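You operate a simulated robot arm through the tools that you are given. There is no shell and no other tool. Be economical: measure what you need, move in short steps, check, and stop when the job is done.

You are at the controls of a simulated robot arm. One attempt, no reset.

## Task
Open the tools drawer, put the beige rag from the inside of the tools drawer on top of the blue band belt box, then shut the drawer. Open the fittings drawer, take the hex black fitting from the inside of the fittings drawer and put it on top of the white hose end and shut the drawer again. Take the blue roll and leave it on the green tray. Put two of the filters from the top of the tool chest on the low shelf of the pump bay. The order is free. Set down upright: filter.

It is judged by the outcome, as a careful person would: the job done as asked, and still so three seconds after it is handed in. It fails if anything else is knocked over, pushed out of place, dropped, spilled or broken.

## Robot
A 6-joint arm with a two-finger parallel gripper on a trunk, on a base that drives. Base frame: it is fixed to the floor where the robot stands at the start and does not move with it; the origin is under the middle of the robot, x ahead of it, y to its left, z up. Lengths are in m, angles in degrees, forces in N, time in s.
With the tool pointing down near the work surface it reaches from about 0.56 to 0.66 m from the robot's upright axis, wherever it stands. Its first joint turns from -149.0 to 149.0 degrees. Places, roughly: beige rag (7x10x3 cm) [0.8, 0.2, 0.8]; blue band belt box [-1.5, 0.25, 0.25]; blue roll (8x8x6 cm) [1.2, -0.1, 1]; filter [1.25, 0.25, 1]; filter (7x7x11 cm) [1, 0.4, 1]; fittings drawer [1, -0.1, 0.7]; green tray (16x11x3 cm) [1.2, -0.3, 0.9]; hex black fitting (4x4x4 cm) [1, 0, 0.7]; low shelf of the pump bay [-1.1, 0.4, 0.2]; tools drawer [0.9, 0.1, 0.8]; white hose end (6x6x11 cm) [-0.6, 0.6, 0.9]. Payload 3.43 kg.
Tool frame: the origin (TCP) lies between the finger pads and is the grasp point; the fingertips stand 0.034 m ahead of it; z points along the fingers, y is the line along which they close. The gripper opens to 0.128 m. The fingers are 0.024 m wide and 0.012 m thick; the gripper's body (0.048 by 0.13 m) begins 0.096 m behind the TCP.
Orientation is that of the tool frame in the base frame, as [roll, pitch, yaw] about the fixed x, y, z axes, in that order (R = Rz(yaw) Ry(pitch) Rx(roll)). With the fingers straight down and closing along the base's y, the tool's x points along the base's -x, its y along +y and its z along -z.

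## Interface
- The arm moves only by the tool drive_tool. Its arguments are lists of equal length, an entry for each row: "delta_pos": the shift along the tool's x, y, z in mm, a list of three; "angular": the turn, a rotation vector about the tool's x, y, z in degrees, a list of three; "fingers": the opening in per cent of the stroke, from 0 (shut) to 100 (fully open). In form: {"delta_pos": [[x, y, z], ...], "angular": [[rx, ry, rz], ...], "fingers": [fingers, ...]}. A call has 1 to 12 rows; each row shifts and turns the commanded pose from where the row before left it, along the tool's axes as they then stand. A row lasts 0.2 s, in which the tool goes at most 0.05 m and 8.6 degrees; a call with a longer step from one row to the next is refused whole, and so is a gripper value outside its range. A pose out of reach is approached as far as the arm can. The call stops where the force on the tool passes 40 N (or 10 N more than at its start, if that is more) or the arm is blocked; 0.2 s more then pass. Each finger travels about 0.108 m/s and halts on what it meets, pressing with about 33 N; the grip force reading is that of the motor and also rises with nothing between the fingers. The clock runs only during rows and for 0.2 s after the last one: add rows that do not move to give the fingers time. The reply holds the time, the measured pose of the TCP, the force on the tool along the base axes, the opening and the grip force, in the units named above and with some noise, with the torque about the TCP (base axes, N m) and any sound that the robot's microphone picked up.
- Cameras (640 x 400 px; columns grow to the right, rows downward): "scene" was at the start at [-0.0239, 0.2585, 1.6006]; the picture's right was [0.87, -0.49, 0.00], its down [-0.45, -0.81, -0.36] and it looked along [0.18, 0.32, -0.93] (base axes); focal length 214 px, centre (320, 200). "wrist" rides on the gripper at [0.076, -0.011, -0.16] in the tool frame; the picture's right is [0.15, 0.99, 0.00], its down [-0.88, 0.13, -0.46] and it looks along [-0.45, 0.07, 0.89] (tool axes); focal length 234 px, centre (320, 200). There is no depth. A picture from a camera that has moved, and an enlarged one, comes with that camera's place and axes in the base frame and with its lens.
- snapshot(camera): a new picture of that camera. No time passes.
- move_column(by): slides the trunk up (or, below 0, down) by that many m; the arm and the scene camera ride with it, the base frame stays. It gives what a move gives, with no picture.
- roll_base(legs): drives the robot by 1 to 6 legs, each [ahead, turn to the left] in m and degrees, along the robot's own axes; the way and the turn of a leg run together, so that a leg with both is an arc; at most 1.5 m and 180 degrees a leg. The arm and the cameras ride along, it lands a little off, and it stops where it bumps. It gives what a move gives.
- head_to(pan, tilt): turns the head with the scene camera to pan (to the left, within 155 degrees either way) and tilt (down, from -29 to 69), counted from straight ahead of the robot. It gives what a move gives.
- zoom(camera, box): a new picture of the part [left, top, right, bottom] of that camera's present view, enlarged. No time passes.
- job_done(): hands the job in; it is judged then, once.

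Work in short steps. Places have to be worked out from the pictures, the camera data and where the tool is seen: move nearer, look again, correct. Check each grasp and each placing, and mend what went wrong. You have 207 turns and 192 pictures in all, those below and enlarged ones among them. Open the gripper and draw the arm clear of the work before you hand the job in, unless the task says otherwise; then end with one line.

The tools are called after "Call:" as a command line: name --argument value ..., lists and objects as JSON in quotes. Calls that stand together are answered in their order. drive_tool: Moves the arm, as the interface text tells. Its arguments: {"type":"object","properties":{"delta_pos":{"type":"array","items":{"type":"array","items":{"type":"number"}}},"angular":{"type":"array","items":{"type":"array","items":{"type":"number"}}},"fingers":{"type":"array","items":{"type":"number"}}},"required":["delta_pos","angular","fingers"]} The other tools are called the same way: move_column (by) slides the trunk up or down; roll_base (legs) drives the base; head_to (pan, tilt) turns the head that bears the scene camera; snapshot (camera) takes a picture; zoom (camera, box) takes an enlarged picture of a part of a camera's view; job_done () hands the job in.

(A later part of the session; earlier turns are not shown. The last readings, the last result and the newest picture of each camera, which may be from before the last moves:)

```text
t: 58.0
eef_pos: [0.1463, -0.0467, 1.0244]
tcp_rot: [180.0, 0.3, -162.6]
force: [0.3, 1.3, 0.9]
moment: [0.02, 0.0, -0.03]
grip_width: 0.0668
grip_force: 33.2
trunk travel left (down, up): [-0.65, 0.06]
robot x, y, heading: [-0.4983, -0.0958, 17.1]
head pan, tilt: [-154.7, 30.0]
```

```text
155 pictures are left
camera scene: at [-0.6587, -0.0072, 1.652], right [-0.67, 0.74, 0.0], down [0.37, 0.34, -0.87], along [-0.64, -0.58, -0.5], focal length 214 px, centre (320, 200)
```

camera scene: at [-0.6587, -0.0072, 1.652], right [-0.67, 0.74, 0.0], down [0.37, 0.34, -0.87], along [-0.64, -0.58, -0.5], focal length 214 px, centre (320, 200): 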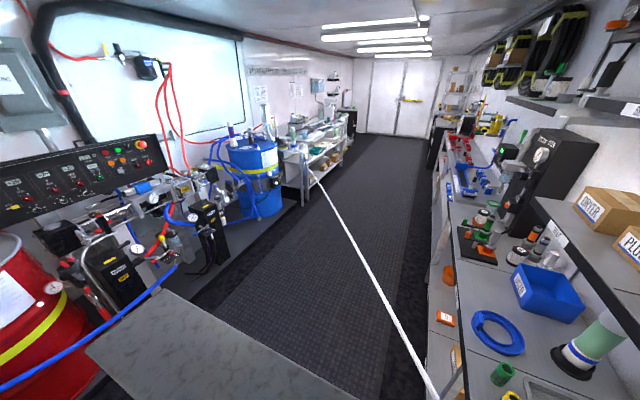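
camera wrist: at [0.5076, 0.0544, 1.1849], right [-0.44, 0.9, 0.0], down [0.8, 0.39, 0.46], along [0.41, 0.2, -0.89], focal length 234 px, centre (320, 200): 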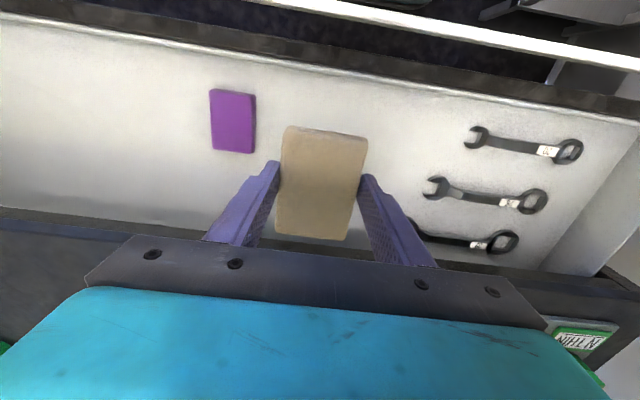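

The white hose crosses the aisle at about bench height, so I must stay on this side of it. I lower the trunk to see under the bench.

Call:
move_column --by -0.6

Call:
head_to --pan 130 --tilt 15

Call:
snapshot --camera "scene"

```text
refused: -0.6 is not a number from -0.4 to 0.4
```

```text
t: 61.9
eef_pos: [0.1473, -0.0474, 1.0245]
tcp_rot: [180.0, 0.3, -162.6]
force: [-0.9, 0.4, -1.0]
moment: [-0.01, 0.02, -0.01]
grip_width: 0.0672
grip_force: 33.6
trunk travel left (down, up): [-0.65, 0.06]
robot x, y, heading: [-0.4979, -0.0943, 17.2]
head pan, tilt: [130.0, 15.0]
```

```text
154 pictures are left
camera scene: at [-0.6703, 0.1046, 1.6763], right [0.54, 0.84, 0.0], down [0.22, -0.14, -0.97], along [-0.81, 0.53, -0.26], focal length 214 px, centre (320, 200)
```

scene: 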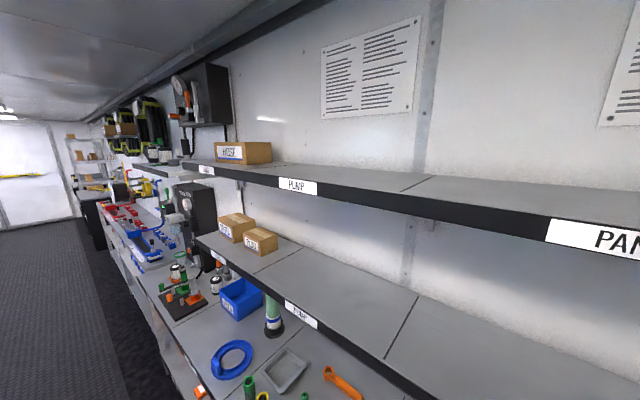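

Call:
move_column --by -0.4

Call:
head_to --pan 125 --tilt 35

Call:
snapshot --camera "scene"

```text
t: 65.7
eef_pos: [0.1481, -0.0476, 0.6246]
tcp_rot: [180.0, 0.4, -162.6]
force: [0.1, 0.7, 0.0]
moment: [0.02, 0.05, 0.01]
grip_width: 0.0667
grip_force: 32.7
trunk travel left (down, up): [-0.25, 0.46]
robot x, y, heading: [-0.4973, -0.096, 17.1]
head pan, tilt: [130.0, 15.0]
```

```text
t: 66.6
eef_pos: [0.147, -0.0475, 0.6247]
tcp_rot: [179.9, 0.3, -162.5]
force: [-0.6, 1.0, -0.4]
moment: [-0.01, -0.01, -0.03]
grip_width: 0.0669
grip_force: 32.8
trunk travel left (down, up): [-0.25, 0.46]
robot x, y, heading: [-0.4964, -0.096, 17.0]
head pan, tilt: [125.0, 35.0]
```

```text
153 pictures are left
camera scene: at [-0.6614, 0.1079, 1.2443], right [0.61, 0.79, 0.0], down [0.45, -0.35, -0.82], along [-0.65, 0.5, -0.57], focal length 214 px, centre (320, 200)
```

scene: 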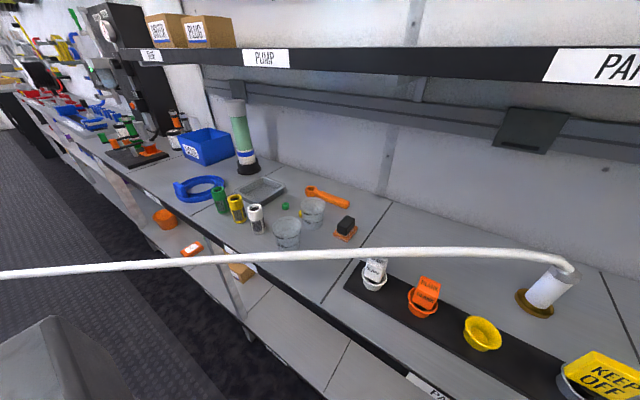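

Call:
move_column --by -0.2

Call:
zoom --camera "scene" --box '[100, 160, 420, 360]'

Call:
head_to --pan 110 --tilt 35

Call:
snapshot --camera "scene"

```text
t: 68.7
eef_pos: [0.1471, -0.0472, 0.4254]
tcp_rot: [180.0, 0.3, -162.6]
force: [0.0, -0.4, -0.3]
moment: [0.01, 0.0, 0.0]
grip_width: 0.0671
grip_force: 32.6
trunk travel left (down, up): [-0.05, 0.66]
robot x, y, heading: [-0.5009, -0.0943, 17.1]
head pan, tilt: [125.0, 35.0]
```

```text
2.00 times, centred on (260, 260) of scene
camera zoom: at [-0.6613, 0.1079, 1.0443], right [0.61, 0.79, 0.0], down [0.45, -0.35, -0.82], along [-0.65, 0.5, -0.57], focal length 429 px, centre (440, 80)
```

zoom: 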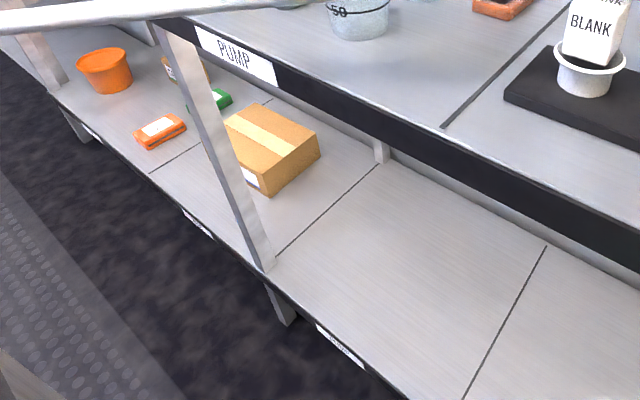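

```text
t: 69.5
eef_pos: [0.1477, -0.0473, 0.4248]
tcp_rot: [180.0, 0.3, -162.6]
force: [1.0, 0.0, -0.8]
moment: [0.02, -0.01, 0.01]
grip_width: 0.0668
grip_force: 33.2
trunk travel left (down, up): [-0.05, 0.66]
robot x, y, heading: [-0.5025, -0.0964, 17.2]
head pan, tilt: [110.0, 35.0]
```

```text
151 pictures are left
camera scene: at [-0.645, 0.124, 1.0443], right [0.8, 0.6, 0.0], down [0.35, -0.46, -0.82], along [-0.49, 0.65, -0.57], focal length 214 px, centre (320, 200)
```

scene: 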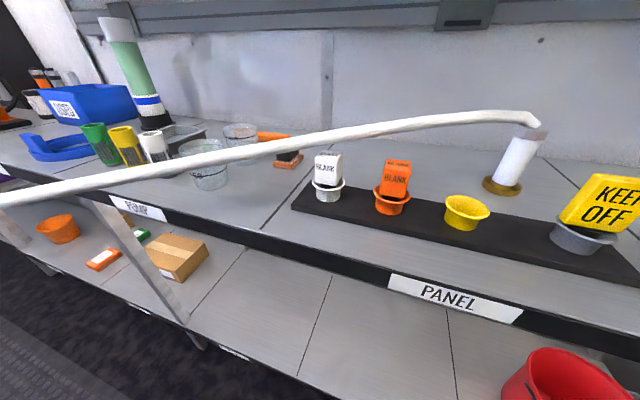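

Belt box is at about room (X −1.45, Y .73) on the low shelf; pump bay low shelf spans X −1.2…−0.73. I'd turn clockwise; check the free space on my right side first, and the arm posture.

Call:
head_to --pan -90 --tilt 40

Call:
snapshot --camera "scene"

Call:
head_to --pan -20 --tilt 45

Call:
snapshot --camera "scene"

```text
t: 72.4
eef_pos: [0.1472, -0.0466, 0.4242]
tcp_rot: [180.0, 0.3, -162.6]
force: [-0.3, 0.2, -0.6]
moment: [-0.03, 0.04, -0.03]
grip_width: 0.0667
grip_force: 32.8
trunk travel left (down, up): [-0.05, 0.66]
robot x, y, heading: [-0.4942, -0.0922, 17.4]
head pan, tilt: [-90.0, 40.0]
```

```text
150 pictures are left
camera scene: at [-0.5668, -0.0275, 1.0367], right [-0.96, -0.29, 0.0], down [-0.19, 0.61, -0.77], along [0.23, -0.73, -0.64], focal length 214 px, centre (320, 200)
```

scene: 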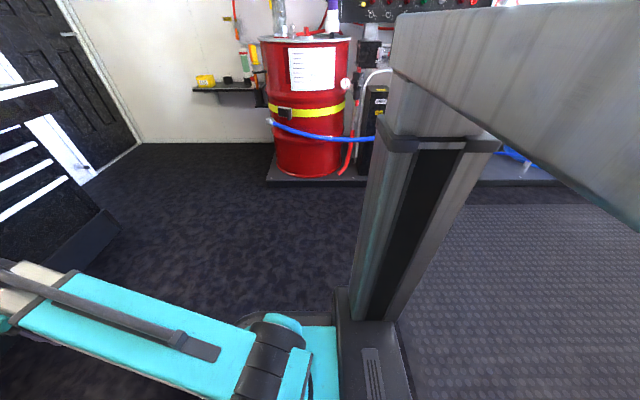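

```text
t: 73.8
eef_pos: [0.1472, -0.0471, 0.4248]
tcp_rot: [180.0, 0.2, -162.7]
force: [-0.3, -0.2, 0.2]
moment: [-0.03, 0.02, 0.0]
grip_width: 0.067
grip_force: 32.8
trunk travel left (down, up): [-0.05, 0.66]
robot x, y, heading: [-0.4962, -0.0912, 17.0]
head pan, tilt: [-20.0, 45.0]
```

```text
149 pictures are left
camera scene: at [-0.5106, 0.0496, 1.0294], right [-0.05, -1.0, 0.0], down [-0.71, 0.04, -0.71], along [0.71, -0.04, -0.71], focal length 214 px, centre (320, 200)
```

scene: 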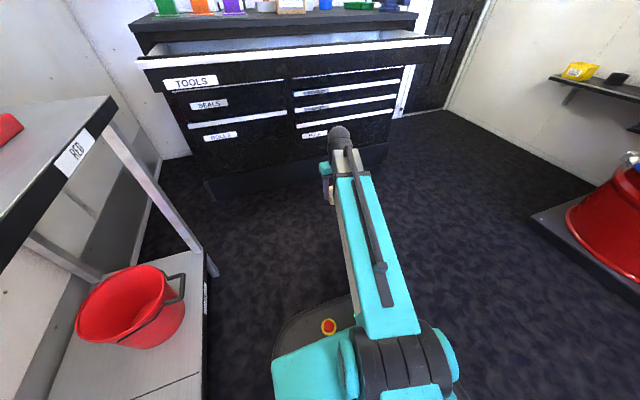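

Right side is clear. Plan: turn clockwise to face backward, move diagonally away from the bench, then turn toward the bench. First turn right 180° with the arm low.

Call:
roll_base --legs '[[0, -135], [0.75, 0]]'

Call:
head_to --pan 0 --tilt 20

Call:
snapshot --camera "scene"

```text
t: 86.2
eef_pos: [-1.2875, -1.2399, 0.425]
tcp_rot: [180.0, 0.3, 61.4]
force: [-0.3, 1.0, -0.7]
moment: [0.04, 0.05, -0.02]
grip_width: 0.0667
grip_force: 33.3
trunk travel left (down, up): [-0.05, 0.66]
robot x, y, heading: [-0.8873, -0.7375, -118.5]
head pan, tilt: [-20.0, 45.0]
```

```text
t: 87.1
eef_pos: [-1.287, -1.239, 0.4255]
tcp_rot: [179.9, 0.3, 61.5]
force: [0.8, -0.1, 0.0]
moment: [0.01, 0.03, 0.04]
grip_width: 0.0668
grip_force: 33.0
trunk travel left (down, up): [-0.05, 0.66]
robot x, y, heading: [-0.8848, -0.7375, -118.5]
head pan, tilt: [0.0, 20.0]
```

```text
148 pictures are left
camera scene: at [-0.7629, -0.8644, 1.068], right [-0.88, 0.48, 0.0], down [0.16, 0.3, -0.94], along [-0.45, -0.83, -0.34], focal length 214 px, centre (320, 200)
```

scene: 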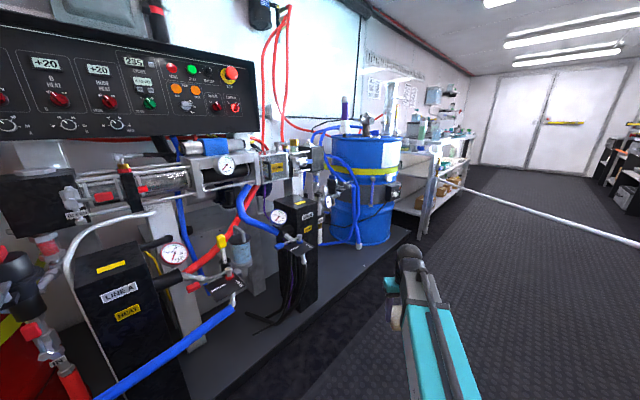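

Now at room (−1.07, −.44) in open aisle. Lower the trunk fully (arm passes below the hose, ~.81 m) and turn right toward the bench, stopping midway to check.

Call:
move_column --by -0.05

Call:
roll_base --legs '[[0, -122]]'

Call:
head_to --pan 15 --tilt 25

Call:
snapshot --camera "scene"

Call:
snapshot --camera "wrist"

```text
t: 88.0
eef_pos: [-1.2876, -1.2403, 0.3746]
tcp_rot: [-180.0, 0.3, 61.4]
force: [-0.6, -0.4, -0.8]
moment: [0.02, 0.05, -0.03]
grip_width: 0.0667
grip_force: 32.7
trunk travel left (down, up): [0.0, 0.71]
robot x, y, heading: [-0.8875, -0.7392, -118.5]
head pan, tilt: [0.0, 20.0]
```

```text
t: 95.5
eef_pos: [-1.0923, -0.1409, 0.3742]
tcp_rot: [179.9, 0.3, -60.9]
force: [-0.3, 0.7, -0.3]
moment: [-0.03, 0.01, -0.06]
grip_width: 0.067
grip_force: 33.2
trunk travel left (down, up): [0.0, 0.71]
robot x, y, heading: [-0.8304, -0.7149, 119.1]
head pan, tilt: [0.0, 20.0]
```

```text
t: 96.3
eef_pos: [-1.092, -0.141, 0.3748]
tcp_rot: [-180.0, 0.3, -60.9]
force: [-0.4, -0.5, -0.5]
moment: [-0.01, 0.0, -0.01]
grip_width: 0.0669
grip_force: 33.1
trunk travel left (down, up): [0.0, 0.71]
robot x, y, heading: [-0.8307, -0.7123, 119.0]
head pan, tilt: [15.0, 25.0]
```

```text
147 pictures are left
camera scene: at [-1.0227, -0.7704, 1.01], right [0.72, 0.7, 0.0], down [0.29, -0.3, -0.91], along [-0.63, 0.65, -0.42], focal length 214 px, centre (320, 200)
```

scene: 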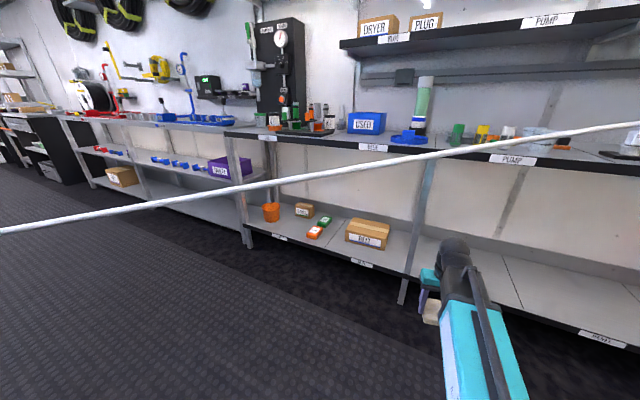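

```text
146 pictures are left
camera wrist: at [-1.0445, -0.2018, 0.5346], right [-0.79, -0.61, 0.0], down [-0.54, 0.7, 0.46], along [-0.28, 0.37, -0.89], focal length 234 px, centre (320, 200)
```

wrist: 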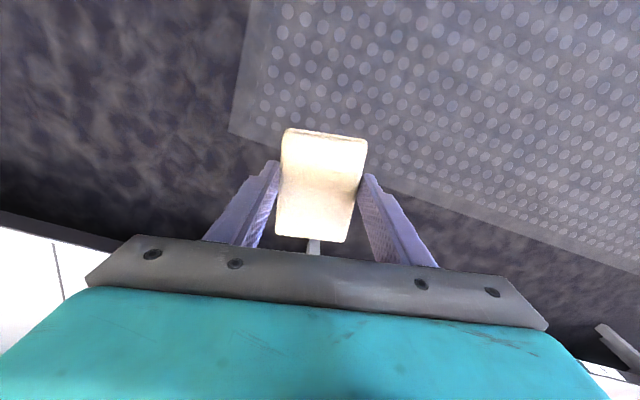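

Great view. Zoom on the low shelf to identify the blue-band belt box.

Call:
zoom --camera "scene" --box '[230, 160, 430, 285]'

Call:
zoom --camera "scene" --box '[420, 220, 640, 358]'

```text
3.20 times, centred on (330, 222) of scene
camera zoom: at [-1.0227, -0.7704, 1.01], right [0.72, 0.7, 0.0], down [0.29, -0.3, -0.91], along [-0.63, 0.65, -0.42], focal length 686 px, centre (288, 128)
```

zoom: 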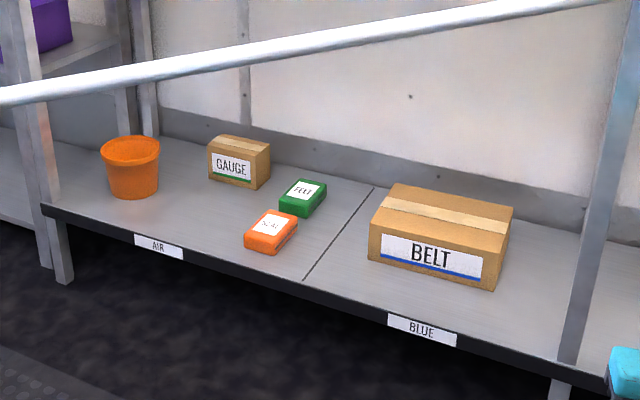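

```text
2.90 times, centred on (530, 289) of scene
camera zoom: at [-1.0227, -0.7704, 1.01], right [0.72, 0.7, 0.0], down [0.29, -0.3, -0.91], along [-0.63, 0.65, -0.42], focal length 622 px, centre (-289, -58)
```

zoom: 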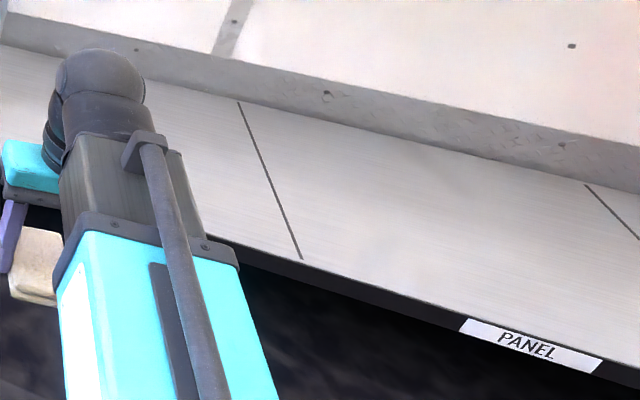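

BELT with blue band confirmed: its top is ≈ room X −1.56…−1.325, Y .64….82, z≈.295. Test how far the arm can extend with the tool down here in free space.

Call:
drive_tool --delta_pos '[[-30, 0, 0], [-30, 0, 0], [-30, 0, 0], [-20, 0, 0]]' --angular '[[0, 0, 0], [0, 0, 0], [0, 0, 0], [0, 0, 0]]' --fingers '[0, 0, 0, 0]'

```text
t: 97.3
eef_pos: [-1.1463, -0.046, 0.3753]
tcp_rot: [-179.9, 0.3, -60.9]
force: [-0.1, 0.1, 0.3]
moment: [-0.01, -0.01, 0.0]
grip_width: 0.067
grip_force: 32.9
trunk travel left (down, up): [0.0, 0.71]
robot x, y, heading: [-0.8324, -0.7169, 119.2]
head pan, tilt: [15.0, 25.0]
```

Reach of 0.74 m works. Turn 2.5° left, swing the tool 16 cm left so it will enter the bay clear of the leg at X≈−1.2.

Call:
roll_base --legs '[[0, 2.5]]'

Call:
drive_tool --delta_pos '[[9, 33, 0], [9, 33, 0], [9, 33, 0], [9, 33, 0], [0, 33, 0], [0, 0, 0], [0, 0, 0]]' --angular '[[0, 0, 0], [0, 0, 0], [0, 0, 0], [0, 0, 0], [0, 0, 0], [0, 0, 7], [0, 0, 6]]' --fingers '[0, 0, 0, 0, 0, 0, 0]'

Call:
snapshot --camera "scene"

```text
t: 98.1
eef_pos: [-1.1747, -0.0603, 0.3748]
tcp_rot: [180.0, 0.3, -58.3]
force: [-0.7, -0.2, -1.1]
moment: [-0.01, 0.05, 0.0]
grip_width: 0.0668
grip_force: 32.9
trunk travel left (down, up): [0.0, 0.71]
robot x, y, heading: [-0.8274, -0.7156, 121.1]
head pan, tilt: [15.0, 25.0]
```

```text
t: 99.7
eef_pos: [-1.2982, -0.1784, 0.3749]
tcp_rot: [179.9, 0.3, -71.4]
force: [-0.8, -0.3, -0.4]
moment: [0.03, 0.0, -0.01]
grip_width: 0.0669
grip_force: 32.4
trunk travel left (down, up): [0.0, 0.71]
robot x, y, heading: [-0.8335, -0.7111, 121.3]
head pan, tilt: [15.0, 25.0]
```

```text
143 pictures are left
camera scene: at [-1.0218, -0.7782, 1.01], right [0.69, 0.72, 0.0], down [0.31, -0.29, -0.91], along [-0.65, 0.63, -0.42], focal length 214 px, centre (320, 200)
```

scene: 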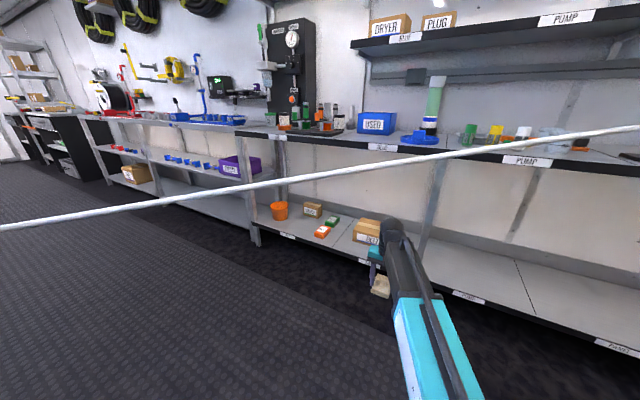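

Drive forward 0.3 then check.

Call:
roll_base --legs '[[0.3, 0]]'

Call:
head_to --pan 15 --tilt 40

Call:
snapshot --camera "scene"

Call:
snapshot --camera "wrist"

```text
t: 102.0
eef_pos: [-1.4521, 0.0764, 0.375]
tcp_rot: [-179.9, 0.4, -71.3]
force: [-0.1, 0.4, 0.2]
moment: [0.01, 0.01, -0.03]
grip_width: 0.067
grip_force: 32.9
trunk travel left (down, up): [0.0, 0.71]
robot x, y, heading: [-0.9849, -0.4618, 121.1]
head pan, tilt: [15.0, 25.0]
```

```text
t: 102.7
eef_pos: [-1.4528, 0.0769, 0.3738]
tcp_rot: [179.9, 0.3, -71.4]
force: [-0.5, 0.1, -0.3]
moment: [-0.01, 0.03, 0.0]
grip_width: 0.0669
grip_force: 32.8
trunk travel left (down, up): [0.0, 0.71]
robot x, y, heading: [-0.9882, -0.459, 121.3]
head pan, tilt: [15.0, 40.0]
```

```text
142 pictures are left
camera scene: at [-1.1716, -0.5277, 0.9868], right [0.69, 0.72, 0.0], down [0.46, -0.44, -0.77], along [-0.55, 0.53, -0.64], focal length 214 px, centre (320, 200)
```

scene: 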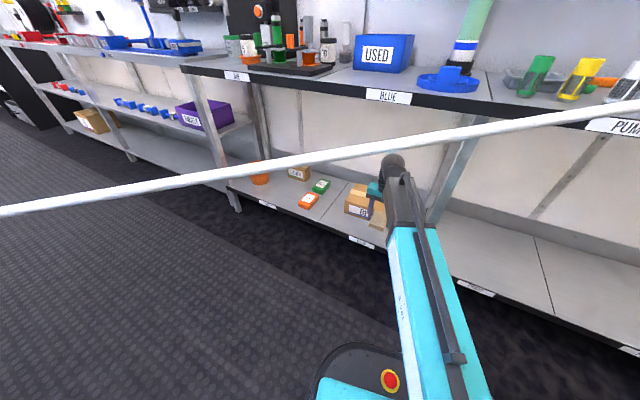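

```text
141 pictures are left
camera wrist: at [-1.4168, 0.0087, 0.5346], right [-0.89, -0.46, 0.0], down [-0.41, 0.79, 0.46], along [-0.21, 0.41, -0.89], focal length 234 px, centre (320, 200)
```

wrist: 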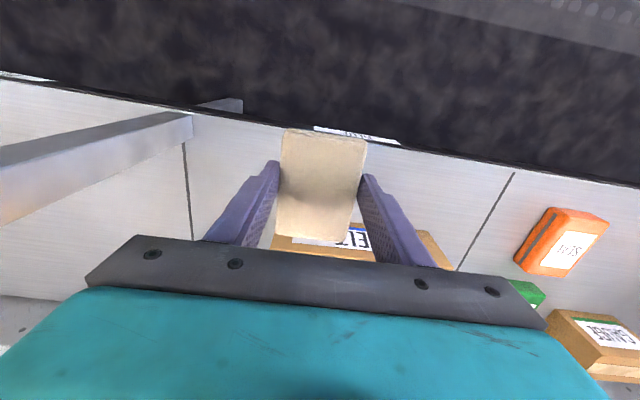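

Clear of leg and hose. Drive in the remaining 0.19.

Call:
roll_base --legs '[[0.19, 0]]'

Call:
snapshot --camera "wrist"

Call:
snapshot --camera "scene"

```text
t: 104.4
eef_pos: [-1.5513, 0.2403, 0.3751]
tcp_rot: [-180.0, 0.3, -71.3]
force: [-0.2, -0.1, -0.5]
moment: [0.0, 0.02, -0.01]
grip_width: 0.067
grip_force: 32.9
trunk travel left (down, up): [0.0, 0.71]
robot x, y, heading: [-1.0856, -0.293, 121.2]
head pan, tilt: [15.0, 40.0]
```

```text
140 pictures are left
camera wrist: at [-1.5161, 0.1717, 0.5346], right [-0.89, -0.46, 0.0], down [-0.41, 0.79, 0.46], along [-0.21, 0.41, -0.89], focal length 234 px, centre (320, 200)
```

wrist: 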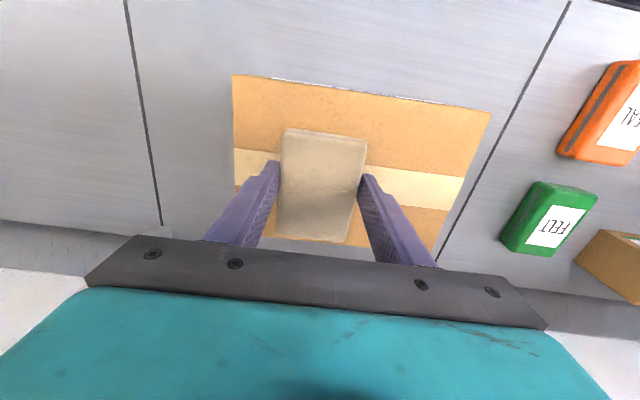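

```text
139 pictures are left
camera scene: at [-1.2706, -0.3646, 0.9867], right [0.69, 0.72, 0.0], down [0.46, -0.44, -0.77], along [-0.55, 0.53, -0.64], focal length 214 px, centre (320, 200)
```

scene: 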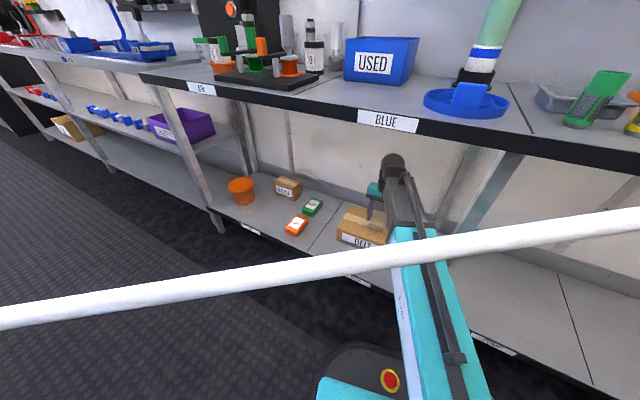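

Rag hangs right over the belt box. Lower gently until contact and release.

Call:
drive_tool --delta_pos '[[0, 0, 15], [0, 0, 12], [0, 0, 6], [0, 0, 4], [0, 0, 3], [0, 0, 0]]' --angular '[[0, 0, 0], [0, 0, 0], [0, 0, 0], [0, 0, 0], [0, 0, 0], [0, 0, 0]]' --fingers '[0, 0, 0, 0, 0, 0]'

Call:
zoom --camera "scene" --box '[310, 150, 450, 240]'

```text
t: 105.8
eef_pos: [-1.5519, 0.2406, 0.3392]
tcp_rot: [179.9, 0.6, -71.1]
force: [2.9, -5.6, 23.5]
moment: [-0.17, -0.11, -0.01]
grip_width: 0.0668
grip_force: 33.4
trunk travel left (down, up): [0.0, 0.71]
robot x, y, heading: [-1.0827, -0.2961, 121.0]
head pan, tilt: [15.0, 40.0]
stopped in row 6: the force on the tool passed its limit at 42 N (the readings are from after the stop); the commanded pose is now the measured one
```

```text
4.44 times, centred on (380, 195) of scene
camera zoom: at [-1.2696, -0.3659, 0.9866], right [0.69, 0.72, 0.0], down [0.46, -0.44, -0.77], along [-0.55, 0.53, -0.64], focal length 953 px, centre (53, 222)
```

zoom: 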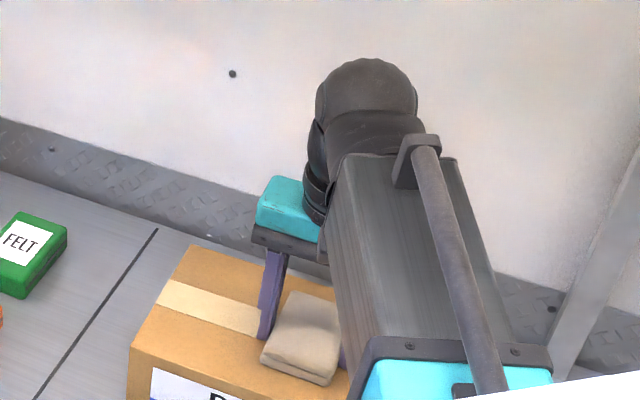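

Rag rests on the box top. Ease up 3 mm, open slowly, then rise.

Call:
drive_tool --delta_pos '[[0, 0, -3], [0, 0, 0], [0, 0, 0], [0, 0, 0], [0, 0, -15], [0, 0, -25], [0, 0, -20]]' --angular '[[0, 0, 0], [0, 0, 0], [0, 0, 0], [0, 0, 0], [0, 0, 0], [0, 0, 0], [0, 0, 0]]' --fingers '[0, 60, 75, 75, 75, 75, 75]'

Call:
snapshot --camera "wrist"

Call:
zoom --camera "scene" --box '[310, 150, 450, 240]'

```text
t: 107.4
eef_pos: [-1.5509, 0.2399, 0.3997]
tcp_rot: [179.9, 0.4, -71.1]
force: [0.5, -0.2, -1.2]
moment: [0.01, 0.02, 0.04]
grip_width: 0.0959
grip_force: 0.1
trunk travel left (down, up): [0.0, 0.71]
robot x, y, heading: [-1.0861, -0.2976, 121.4]
head pan, tilt: [15.0, 40.0]
```

```text
137 pictures are left
camera wrist: at [-1.5157, 0.1713, 0.5593], right [-0.89, -0.46, 0.0], down [-0.4, 0.79, 0.46], along [-0.21, 0.41, -0.89], focal length 234 px, centre (320, 200)
```

wrist: 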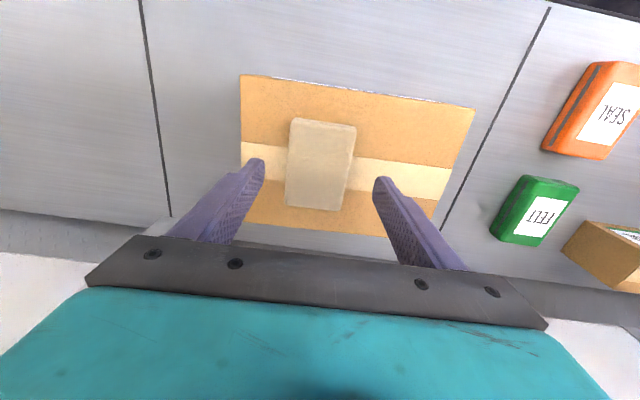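

```text
4.44 times, centred on (380, 195) of scene
camera zoom: at [-1.2706, -0.3647, 0.9867], right [0.69, 0.72, 0.0], down [0.46, -0.44, -0.77], along [-0.55, 0.53, -0.64], focal length 953 px, centre (53, 222)
```

zoom: 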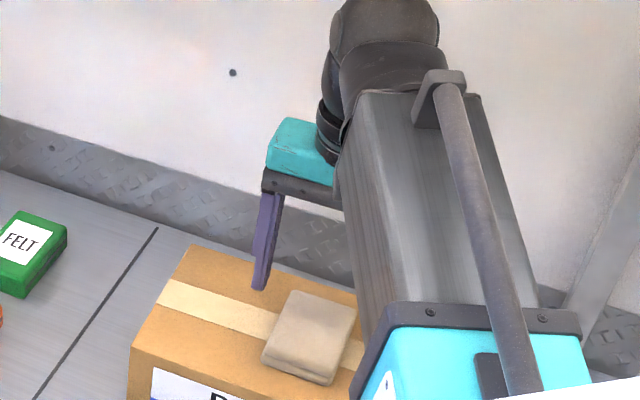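

Rag placed properly. Back out 0.5, turn right to face the chest, and raise the trunk.

Call:
roll_base --legs '[[-0.5, 0], [0, -103.8]]'

Call:
move_column --by 0.4

Call:
head_to --pan 10 --tilt 25

Call:
snapshot --camera "scene"

```text
t: 116.8
eef_pos: [-0.1877, -0.4107, 0.3995]
tcp_rot: [179.9, 0.3, -175.9]
force: [0.0, 0.0, 0.2]
moment: [-0.03, 0.0, 0.0]
grip_width: 0.096
grip_force: 0.2
trunk travel left (down, up): [0.0, 0.71]
robot x, y, heading: [-0.8102, -0.7681, 17.1]
head pan, tilt: [15.0, 40.0]
```

```text
t: 120.6
eef_pos: [-0.1869, -0.4103, 0.7994]
tcp_rot: [179.9, 0.4, -175.9]
force: [-0.6, 0.5, 0.3]
moment: [0.0, 0.03, 0.02]
grip_width: 0.0961
grip_force: 0.1
trunk travel left (down, up): [-0.4, 0.31]
robot x, y, heading: [-0.8124, -0.7684, 17.0]
head pan, tilt: [15.0, 40.0]
```

```text
t: 121.4
eef_pos: [-0.1869, -0.4104, 0.8]
tcp_rot: [179.9, 0.4, -175.9]
force: [0.3, 1.3, 0.6]
moment: [0.03, 0.02, -0.03]
grip_width: 0.0961
grip_force: 0.1
trunk travel left (down, up): [-0.4, 0.31]
robot x, y, heading: [-0.8165, -0.7679, 17.1]
head pan, tilt: [10.0, 25.0]
```

```text
135 pictures are left
camera scene: at [-0.8244, -0.5769, 1.41], right [0.46, -0.89, 0.0], down [-0.38, -0.19, -0.91], along [0.81, 0.41, -0.42], focal length 214 px, centre (320, 200)
```

scene: 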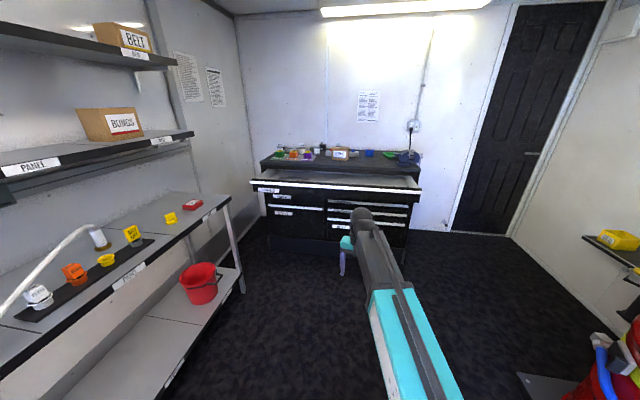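

Now orient the gripper for handle work: roll 77° about its axis, then pitch it forward toward horizontal, here in free space.

Call:
drive_tool --delta_pos '[[0, 0, 0], [0, 0, 0], [0, 0, 0], [0, 0, 0], [0, 0, 0], [0, 0, 0], [0, 0, 0], [0, 0, 0], [0, 0, 0], [0, 0, 0]]' --angular '[[0, 0, 8.5], [0, 0, 8.5], [0, 0, 8.5], [0, 0, 8.5], [0, 0, 8.5], [0, 0, 8.5], [0, 0, 8.5], [0, 0, 8.5], [0, 0, 8.5], [0, 0, 0]]' --fingers '[50, 50, 50, 50, 50, 50, 50, 50, 50, 50]'

Call:
drive_tool --delta_pos '[[0, 0, 0], [0, 0, 0], [0, 0, 0], [0, 0, 0], [0, 0, 0], [0, 0, 0], [0, 0, 0], [0, 0, 0]]' --angular '[[-8.5, 0, 0], [-8.5, 0, 0], [-8.5, 0, 0], [-8.5, 0, 0], [-8.5, 0, 0], [-8.5, 0, 0], [-8.5, 0, 0], [-8.5, 0, 0]]' --fingers '[50, 50, 50, 50, 50, 50, 50, 50]'

Call:
snapshot --camera "scene"

```text
t: 123.6
eef_pos: [-0.1868, -0.4112, 0.7984]
tcp_rot: [179.4, 0.0, 107.4]
force: [-0.3, -0.4, 0.5]
moment: [0.01, 0.0, -0.02]
grip_width: 0.064
grip_force: 0.1
trunk travel left (down, up): [-0.4, 0.31]
robot x, y, heading: [-0.8158, -0.7676, 17.3]
head pan, tilt: [10.0, 25.0]
```

```text
t: 125.4
eef_pos: [-0.1296, -0.3679, 0.8029]
tcp_rot: [111.5, 0.0, 107.8]
force: [-0.5, 0.0, -0.3]
moment: [0.02, 0.0, -0.02]
grip_width: 0.0639
grip_force: 0.1
out of reach, approached as far as the arm can: row 5, 6, 7, 8
trunk travel left (down, up): [-0.4, 0.31]
robot x, y, heading: [-0.8128, -0.769, 17.3]
head pan, tilt: [10.0, 25.0]
```

```text
134 pictures are left
camera scene: at [-0.8244, -0.5769, 1.4101], right [0.46, -0.89, 0.0], down [-0.38, -0.19, -0.91], along [0.81, 0.41, -0.42], focal length 214 px, centre (320, 200)
```

scene: 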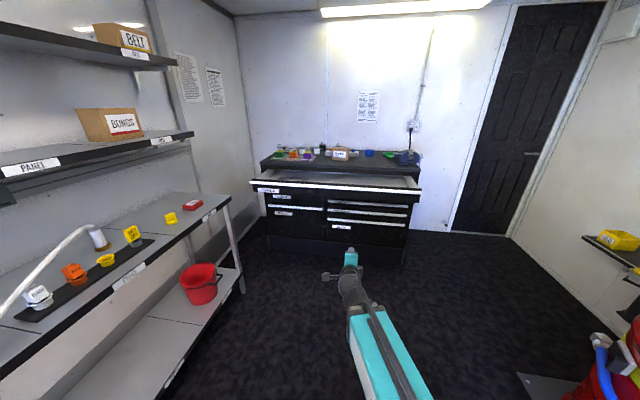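

The tilted posture (68° from vertical) is reachable a bit further out. Sync the commanded pose forward 7 cm, close the fingers for pushing and set height later.

Call:
drive_tool --delta_pos '[[0, 13, 33], [0, 13, 33], [0, 0, 0]]' --angular '[[0, 0, 0], [0, 0, 0], [0, 0, 0]]' --fingers '[0, 0, 0]'

Call:
move_column --by 0.06

```text
t: 126.2
eef_pos: [-0.0623, -0.3452, 0.8034]
tcp_rot: [111.5, 0.0, 107.6]
force: [0.2, -0.2, -0.3]
moment: [-0.01, 0.02, -0.02]
grip_width: 0.0002
grip_force: 32.9
trunk travel left (down, up): [-0.4, 0.31]
robot x, y, heading: [-0.8119, -0.7706, 17.2]
head pan, tilt: [10.0, 25.0]
```

```text
t: 127.2
eef_pos: [-0.0604, -0.3453, 0.8629]
tcp_rot: [111.5, 0.1, 107.6]
force: [-0.4, 0.2, 0.6]
moment: [0.0, 0.02, 0.0]
grip_width: 0.0
grip_force: 33.4
trunk travel left (down, up): [-0.46, 0.25]
robot x, y, heading: [-0.8108, -0.7706, 17.1]
head pan, tilt: [10.0, 25.0]
```

Call:
move_column --by 0.013

Call:
roll_base --legs '[[0.52, 0]]'

Call:
snapshot --camera "wrist"

Call:
snapshot --camera "scene"

```text
t: 127.8
eef_pos: [-0.0617, -0.3454, 0.8759]
tcp_rot: [111.4, 0.0, 107.6]
force: [-0.3, -0.1, 1.0]
moment: [-0.01, -0.01, -0.02]
grip_width: 0.0001
grip_force: 33.1
trunk travel left (down, up): [-0.473, 0.237]
robot x, y, heading: [-0.8092, -0.771, 17.0]
head pan, tilt: [10.0, 25.0]
```

```text
t: 131.2
eef_pos: [0.4326, -0.1934, 0.8763]
tcp_rot: [111.6, 0.0, 107.7]
force: [-0.2, -0.2, 0.3]
moment: [-0.06, 0.0, -0.01]
grip_width: 0.0
grip_force: 33.1
trunk travel left (down, up): [-0.473, 0.237]
robot x, y, heading: [-0.3189, -0.6167, 17.2]
head pan, tilt: [10.0, 25.0]
```

```text
133 pictures are left
camera wrist: at [0.2649, -0.1662, 0.925], right [0.3, 0.25, 0.92], down [-0.09, -0.95, 0.29], along [0.95, -0.17, -0.26], focal length 234 px, centre (320, 200)
```

wrist: 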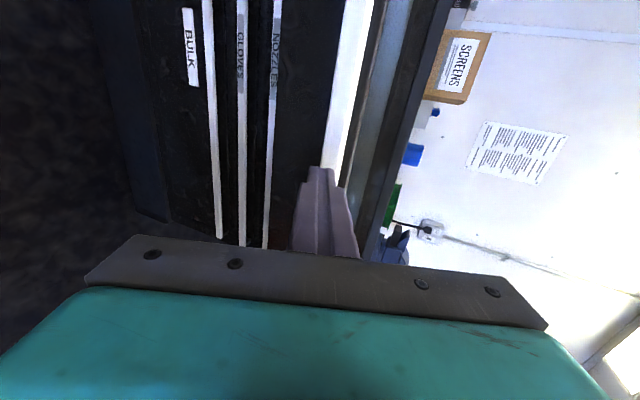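

```text
132 pictures are left
camera scene: at [-0.3297, -0.4244, 1.483], right [0.46, -0.89, 0.0], down [-0.38, -0.19, -0.91], along [0.81, 0.41, -0.42], focal length 214 px, centre (320, 200)
```

scene: 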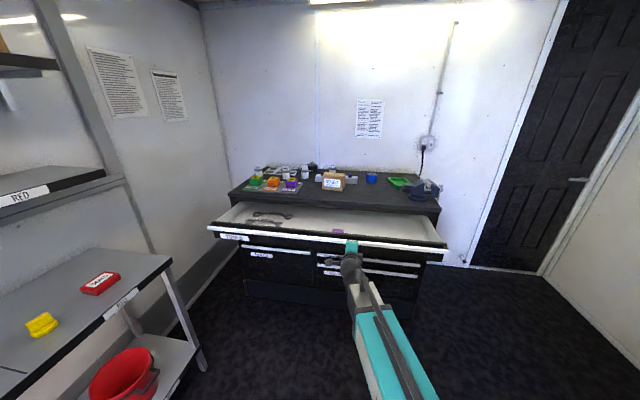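

Fingertips are aligned just in front of the tools bar. Push forward 0.26.

Call:
roll_base --legs '[[0.26, 0]]'

Call:
roll_base --legs '[[0.04, 0]]'

Call:
snapshot --camera "scene"

```text
t: 133.2
eef_pos: [0.6813, -0.1153, 0.8765]
tcp_rot: [111.6, -0.1, 107.7]
force: [-0.7, -0.3, 0.6]
moment: [-0.02, -0.03, -0.02]
grip_width: 0.0003
grip_force: 33.2
trunk travel left (down, up): [-0.473, 0.237]
robot x, y, heading: [-0.0659, -0.5434, 17.3]
head pan, tilt: [10.0, 25.0]
```

```text
t: 134.1
eef_pos: [0.7192, -0.1021, 0.8758]
tcp_rot: [111.6, 0.0, 107.6]
force: [0.1, -0.7, 0.8]
moment: [0.0, 0.01, 0.02]
grip_width: 0.0001
grip_force: 32.8
trunk travel left (down, up): [-0.473, 0.237]
robot x, y, heading: [-0.031, -0.5281, 17.0]
head pan, tilt: [10.0, 25.0]
```

```text
131 pictures are left
camera scene: at [-0.0434, -0.3357, 1.483], right [0.46, -0.89, 0.0], down [-0.38, -0.19, -0.91], along [0.81, 0.41, -0.42], focal length 214 px, centre (320, 200)
```

scene: 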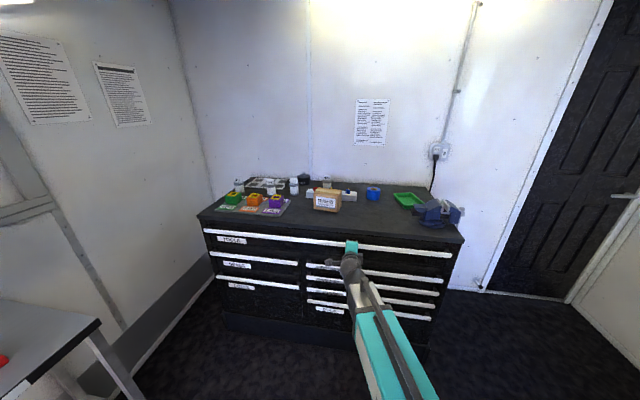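

Nearly shut (bar ≈9 mm from its closed position). Push a little more, guarded by the arm's force stop.

Call:
drive_tool --delta_pos '[[0, 2, 5], [0, 2, 5], [0, 2, 5], [0, 0, 0]]' --angular '[[0, 0, 0], [0, 0, 0], [0, 0, 0], [0, 0, 0]]' --fingers '[0, 0, 0, 0]'

Call:
snapshot --camera "wrist"

```text
t: 134.9
eef_pos: [0.7284, -0.1002, 0.8763]
tcp_rot: [111.8, 0.0, 107.5]
force: [-17.6, -5.6, 7.1]
moment: [-0.07, -0.15, -0.23]
grip_width: 0.0001
grip_force: 32.3
trunk travel left (down, up): [-0.473, 0.237]
robot x, y, heading: [-0.0339, -0.526, 17.3]
head pan, tilt: [10.0, 25.0]
stopped in row 4: the force on the tool passed its limit at 46 N (the readings are from after the stop); the commanded pose is now the measured one
```

```text
130 pictures are left
camera wrist: at [0.5607, -0.0735, 0.9257], right [0.31, 0.25, 0.92], down [-0.09, -0.95, 0.29], along [0.95, -0.17, -0.27], focal length 234 px, centre (320, 200)
```

wrist: 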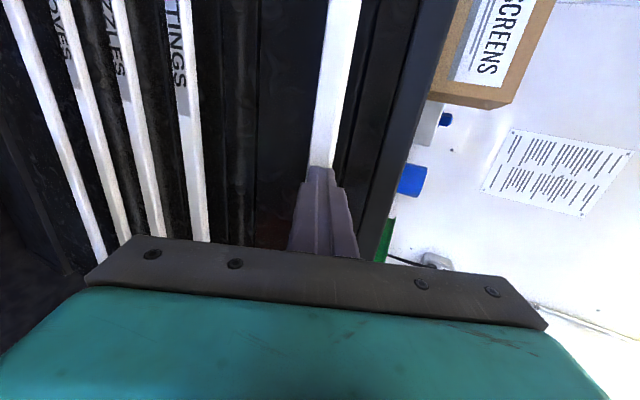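

Hit the stop: tools drawer shut. Back off 6 cm, lower to the fittings bar (z≈.713), and open fingers partially.

Call:
roll_base --legs '[[-0.07, 0]]'

Call:
move_column --by -0.158

Call:
drive_tool --delta_pos '[[0, 0, 0], [0, 0, 0], [0, 0, 0]]' --angular '[[0, 0, 0], [0, 0, 0], [0, 0, 0]]' --fingers '[35, 35, 35]'

Call:
snapshot --camera "wrist"

```text
t: 136.0
eef_pos: [0.6641, -0.1211, 0.8742]
tcp_rot: [111.8, 0.0, 107.6]
force: [0.4, -0.2, 0.4]
moment: [-0.01, -0.02, -0.03]
grip_width: 0.0
grip_force: 33.1
trunk travel left (down, up): [-0.473, 0.237]
robot x, y, heading: [-0.0961, -0.5462, 17.4]
head pan, tilt: [10.0, 25.0]
```

```text
t: 137.8
eef_pos: [0.664, -0.1191, 0.7151]
tcp_rot: [111.9, 0.0, 107.6]
force: [-0.4, -0.6, 0.4]
moment: [-0.02, 0.04, -0.03]
grip_width: 0.0
grip_force: 32.5
trunk travel left (down, up): [-0.315, 0.395]
robot x, y, heading: [-0.1, -0.5436, 17.0]
head pan, tilt: [10.0, 25.0]
```

```text
t: 138.6
eef_pos: [0.6631, -0.1207, 0.7151]
tcp_rot: [111.9, 0.0, 107.6]
force: [0.0, 0.2, 0.6]
moment: [0.04, -0.01, -0.02]
grip_width: 0.0447
grip_force: 0.1
trunk travel left (down, up): [-0.315, 0.395]
robot x, y, heading: [-0.099, -0.5484, 17.2]
head pan, tilt: [10.0, 25.0]
```

```text
129 pictures are left
camera wrist: at [0.4957, -0.0934, 0.7655], right [0.31, 0.25, 0.92], down [-0.09, -0.95, 0.29], along [0.95, -0.17, -0.27], focal length 234 px, centre (320, 200)
```

wrist: 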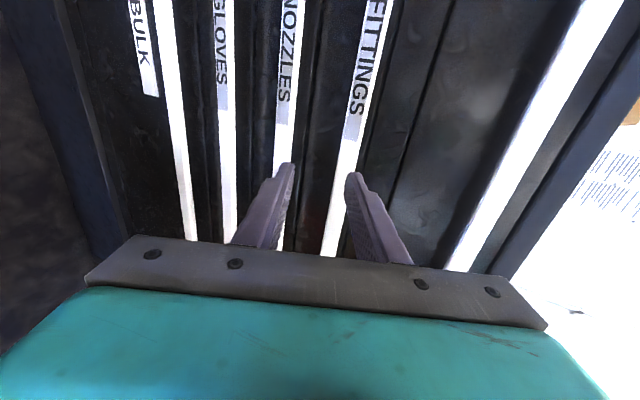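

Bar z≈.710, lined up. Drive forward 0.088.

Call:
roll_base --legs '[[0.088, 0]]'

Call:
snapshot --camera "wrist"

```text
t: 139.8
eef_pos: [0.7488, -0.0943, 0.7168]
tcp_rot: [111.9, 0.0, 107.6]
force: [-0.3, -0.2, 0.9]
moment: [-0.01, 0.03, -0.01]
grip_width: 0.0445
grip_force: 0.1
trunk travel left (down, up): [-0.315, 0.395]
robot x, y, heading: [-0.0106, -0.5219, 17.3]
head pan, tilt: [10.0, 25.0]
```

```text
128 pictures are left
camera wrist: at [0.5805, -0.0671, 0.7657], right [0.31, 0.25, 0.92], down [-0.09, -0.95, 0.29], along [0.95, -0.17, -0.27], focal length 234 px, centre (320, 200)
```

wrist: 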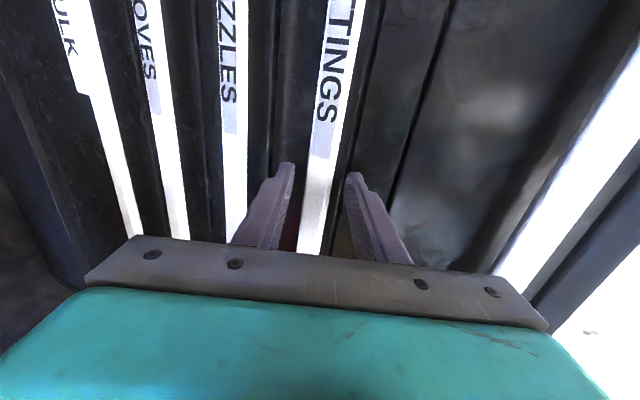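

Bar is between the fingers. Close and pull back 0.1.

Call:
drive_tool --delta_pos '[[0, 0, 0], [0, 0, 0], [0, 0, 0]]' --angular '[[0, 0, 0], [0, 0, 0], [0, 0, 0]]' --fingers '[0, 0, 0]'

Call:
roll_base --legs '[[-0.1, 0]]'

```text
t: 140.6
eef_pos: [0.7484, -0.0937, 0.7133]
tcp_rot: [112.0, 0.1, 107.5]
force: [-5.4, -2.6, -7.2]
moment: [-0.06, 0.09, -0.12]
grip_width: 0.0246
grip_force: 44.4
trunk travel left (down, up): [-0.315, 0.395]
robot x, y, heading: [-0.0111, -0.5222, 17.2]
head pan, tilt: [10.0, 25.0]
```

```text
t: 141.8
eef_pos: [0.6539, -0.1236, 0.7137]
tcp_rot: [112.0, 0.0, 107.6]
force: [0.6, -0.9, -9.4]
moment: [-0.19, 0.0, -0.49]
grip_width: 0.0246
grip_force: 45.2
trunk travel left (down, up): [-0.315, 0.395]
robot x, y, heading: [-0.11, -0.5502, 17.5]
head pan, tilt: [10.0, 25.0]
```

Holding. Pull another 0.23 and look.

Call:
roll_base --legs '[[-0.23, 0]]'

Call:
head_to --pan 5 --tilt 35

Call:
zoom --camera "scene" --box '[220, 100, 480, 262]'

```text
t: 143.7
eef_pos: [0.4329, -0.1945, 0.7145]
tcp_rot: [112.1, 0.0, 107.3]
force: [-0.1, -8.3, -5.7]
moment: [-0.45, -0.32, -1.07]
grip_width: 0.0245
grip_force: 44.7
trunk travel left (down, up): [-0.315, 0.395]
robot x, y, heading: [-0.3274, -0.6191, 17.2]
head pan, tilt: [10.0, 25.0]
```

```text
t: 144.4
eef_pos: [0.4337, -0.1921, 0.7148]
tcp_rot: [112.1, 0.0, 107.4]
force: [2.2, -0.4, -1.8]
moment: [0.29, -0.06, 0.52]
grip_width: 0.0248
grip_force: 45.3
trunk travel left (down, up): [-0.315, 0.395]
robot x, y, heading: [-0.329, -0.617, 17.4]
head pan, tilt: [5.0, 35.0]
```

```text
2.46 times, centred on (350, 181) of scene
camera zoom: at [-0.3419, -0.4371, 1.3093], right [0.38, -0.93, 0.0], down [-0.53, -0.22, -0.82], along [0.76, 0.31, -0.57], focal length 528 px, centre (246, 247)
```

zoom: 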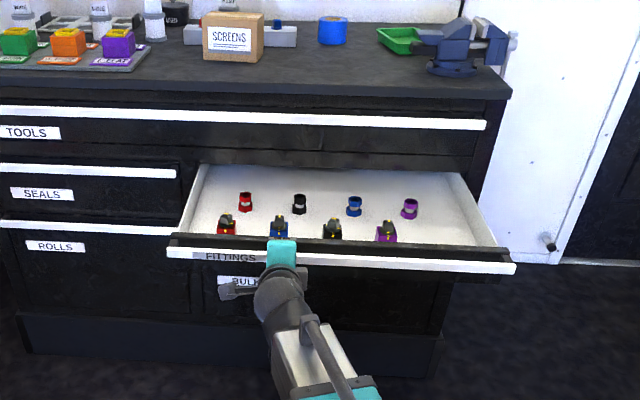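

Drawer open. Several fittings; zoom in to find the hex black one.

Call:
zoom --camera "scene" --box '[290, 165, 410, 240]'

```text
5.33 times, centred on (350, 202) of scene
camera zoom: at [-0.3419, -0.4371, 1.3093], right [0.38, -0.93, 0.0], down [-0.53, -0.22, -0.82], along [0.76, 0.31, -0.57], focal length 1144 px, centre (160, 187)
```

zoom: 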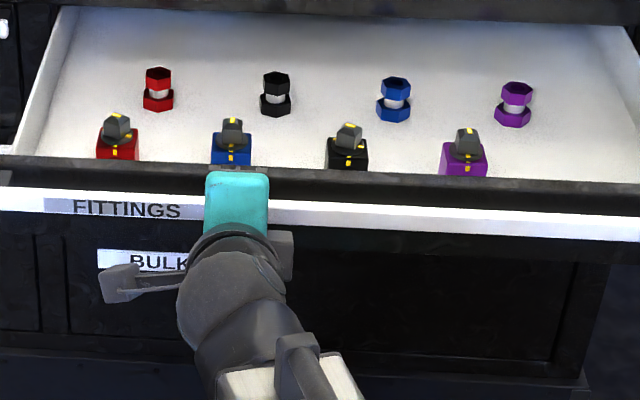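

The hex black fitting is second from left in the back row (~X .645). Pull 4 cm more for clearance under the tools bar.

Call:
roll_base --legs '[[-0.045, 0]]'

Call:
zoom --camera "scene" --box '[280, 140, 420, 228]'

```text
t: 145.3
eef_pos: [0.3895, -0.2068, 0.7147]
tcp_rot: [112.1, 0.0, 107.5]
force: [1.0, -1.1, -1.8]
moment: [0.06, -0.05, -0.25]
grip_width: 0.0247
grip_force: 44.7
trunk travel left (down, up): [-0.315, 0.395]
robot x, y, heading: [-0.3702, -0.6309, 17.2]
head pan, tilt: [5.0, 35.0]
```

```text
4.55 times, centred on (350, 184) of scene
camera zoom: at [-0.3852, -0.4506, 1.3093], right [0.38, -0.93, 0.0], down [-0.53, -0.22, -0.82], along [0.76, 0.31, -0.57], focal length 975 px, centre (184, 273)
```

zoom: 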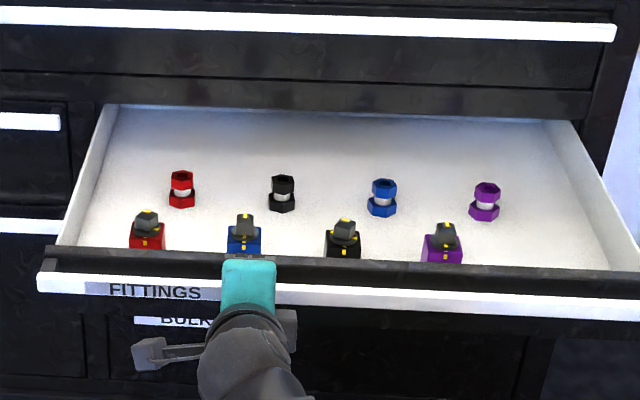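

Open enough (0.375). Release the bar and back away 0.1, then raise the trunk.

Call:
drive_tool --delta_pos '[[0, 0, 0], [0, 0, 0], [0, 0, 0]]' --angular '[[0, 0, 0], [0, 0, 0], [0, 0, 0]]' --fingers '[38, 38, 38]'

Call:
roll_base --legs '[[-0.12, 0]]'

Call:
move_column --by 0.36

Call:
drive_tool --delta_pos '[[0, -28, 0], [0, -28, 0], [0, -28, 0], [0, -28, 0], [0, -28, 0], [0, -28, 0], [0, -28, 0], [0, -28, 0], [0, 0, 0]]' --angular '[[8.5, 0, 0], [8.5, 0, 0], [8.5, 0, 0], [8.5, 0, 0], [8.5, 0, 0], [8.5, 0, 0], [8.5, 0, 0], [8.5, 0, 0], [0, 0, 0]]' --fingers '[60, 60, 60, 60, 60, 60, 60, 60, 60]'

```text
t: 146.1
eef_pos: [0.3899, -0.2073, 0.7147]
tcp_rot: [112.2, 0.0, 107.4]
force: [-0.9, -0.2, 0.6]
moment: [0.01, 0.01, -0.03]
grip_width: 0.0484
grip_force: 0.1
trunk travel left (down, up): [-0.315, 0.395]
robot x, y, heading: [-0.3712, -0.6333, 17.3]
head pan, tilt: [5.0, 35.0]
```

```text
t: 147.4
eef_pos: [0.2748, -0.242, 0.7152]
tcp_rot: [112.1, 0.0, 107.3]
force: [0.6, 0.4, -0.1]
moment: [-0.01, -0.03, 0.01]
grip_width: 0.0485
grip_force: 0.1
trunk travel left (down, up): [-0.315, 0.395]
robot x, y, heading: [-0.4879, -0.6705, 17.2]
head pan, tilt: [5.0, 35.0]
```

```text
t: 150.9
eef_pos: [0.2753, -0.2422, 1.0748]
tcp_rot: [112.1, 0.0, 107.4]
force: [0.0, 0.7, 0.2]
moment: [0.03, 0.01, 0.01]
grip_width: 0.0485
grip_force: 0.1
trunk travel left (down, up): [-0.675, 0.035]
robot x, y, heading: [-0.4887, -0.6732, 17.1]
head pan, tilt: [5.0, 35.0]
```

```text
t: 152.9
eef_pos: [0.1152, -0.2928, 0.9437]
tcp_rot: [-179.8, 0.0, 107.4]
force: [-0.4, -0.3, -0.1]
moment: [-0.01, 0.01, -0.01]
grip_width: 0.0765
grip_force: 0.1
trunk travel left (down, up): [-0.675, 0.035]
robot x, y, heading: [-0.4853, -0.6668, 17.3]
head pan, tilt: [5.0, 35.0]
```

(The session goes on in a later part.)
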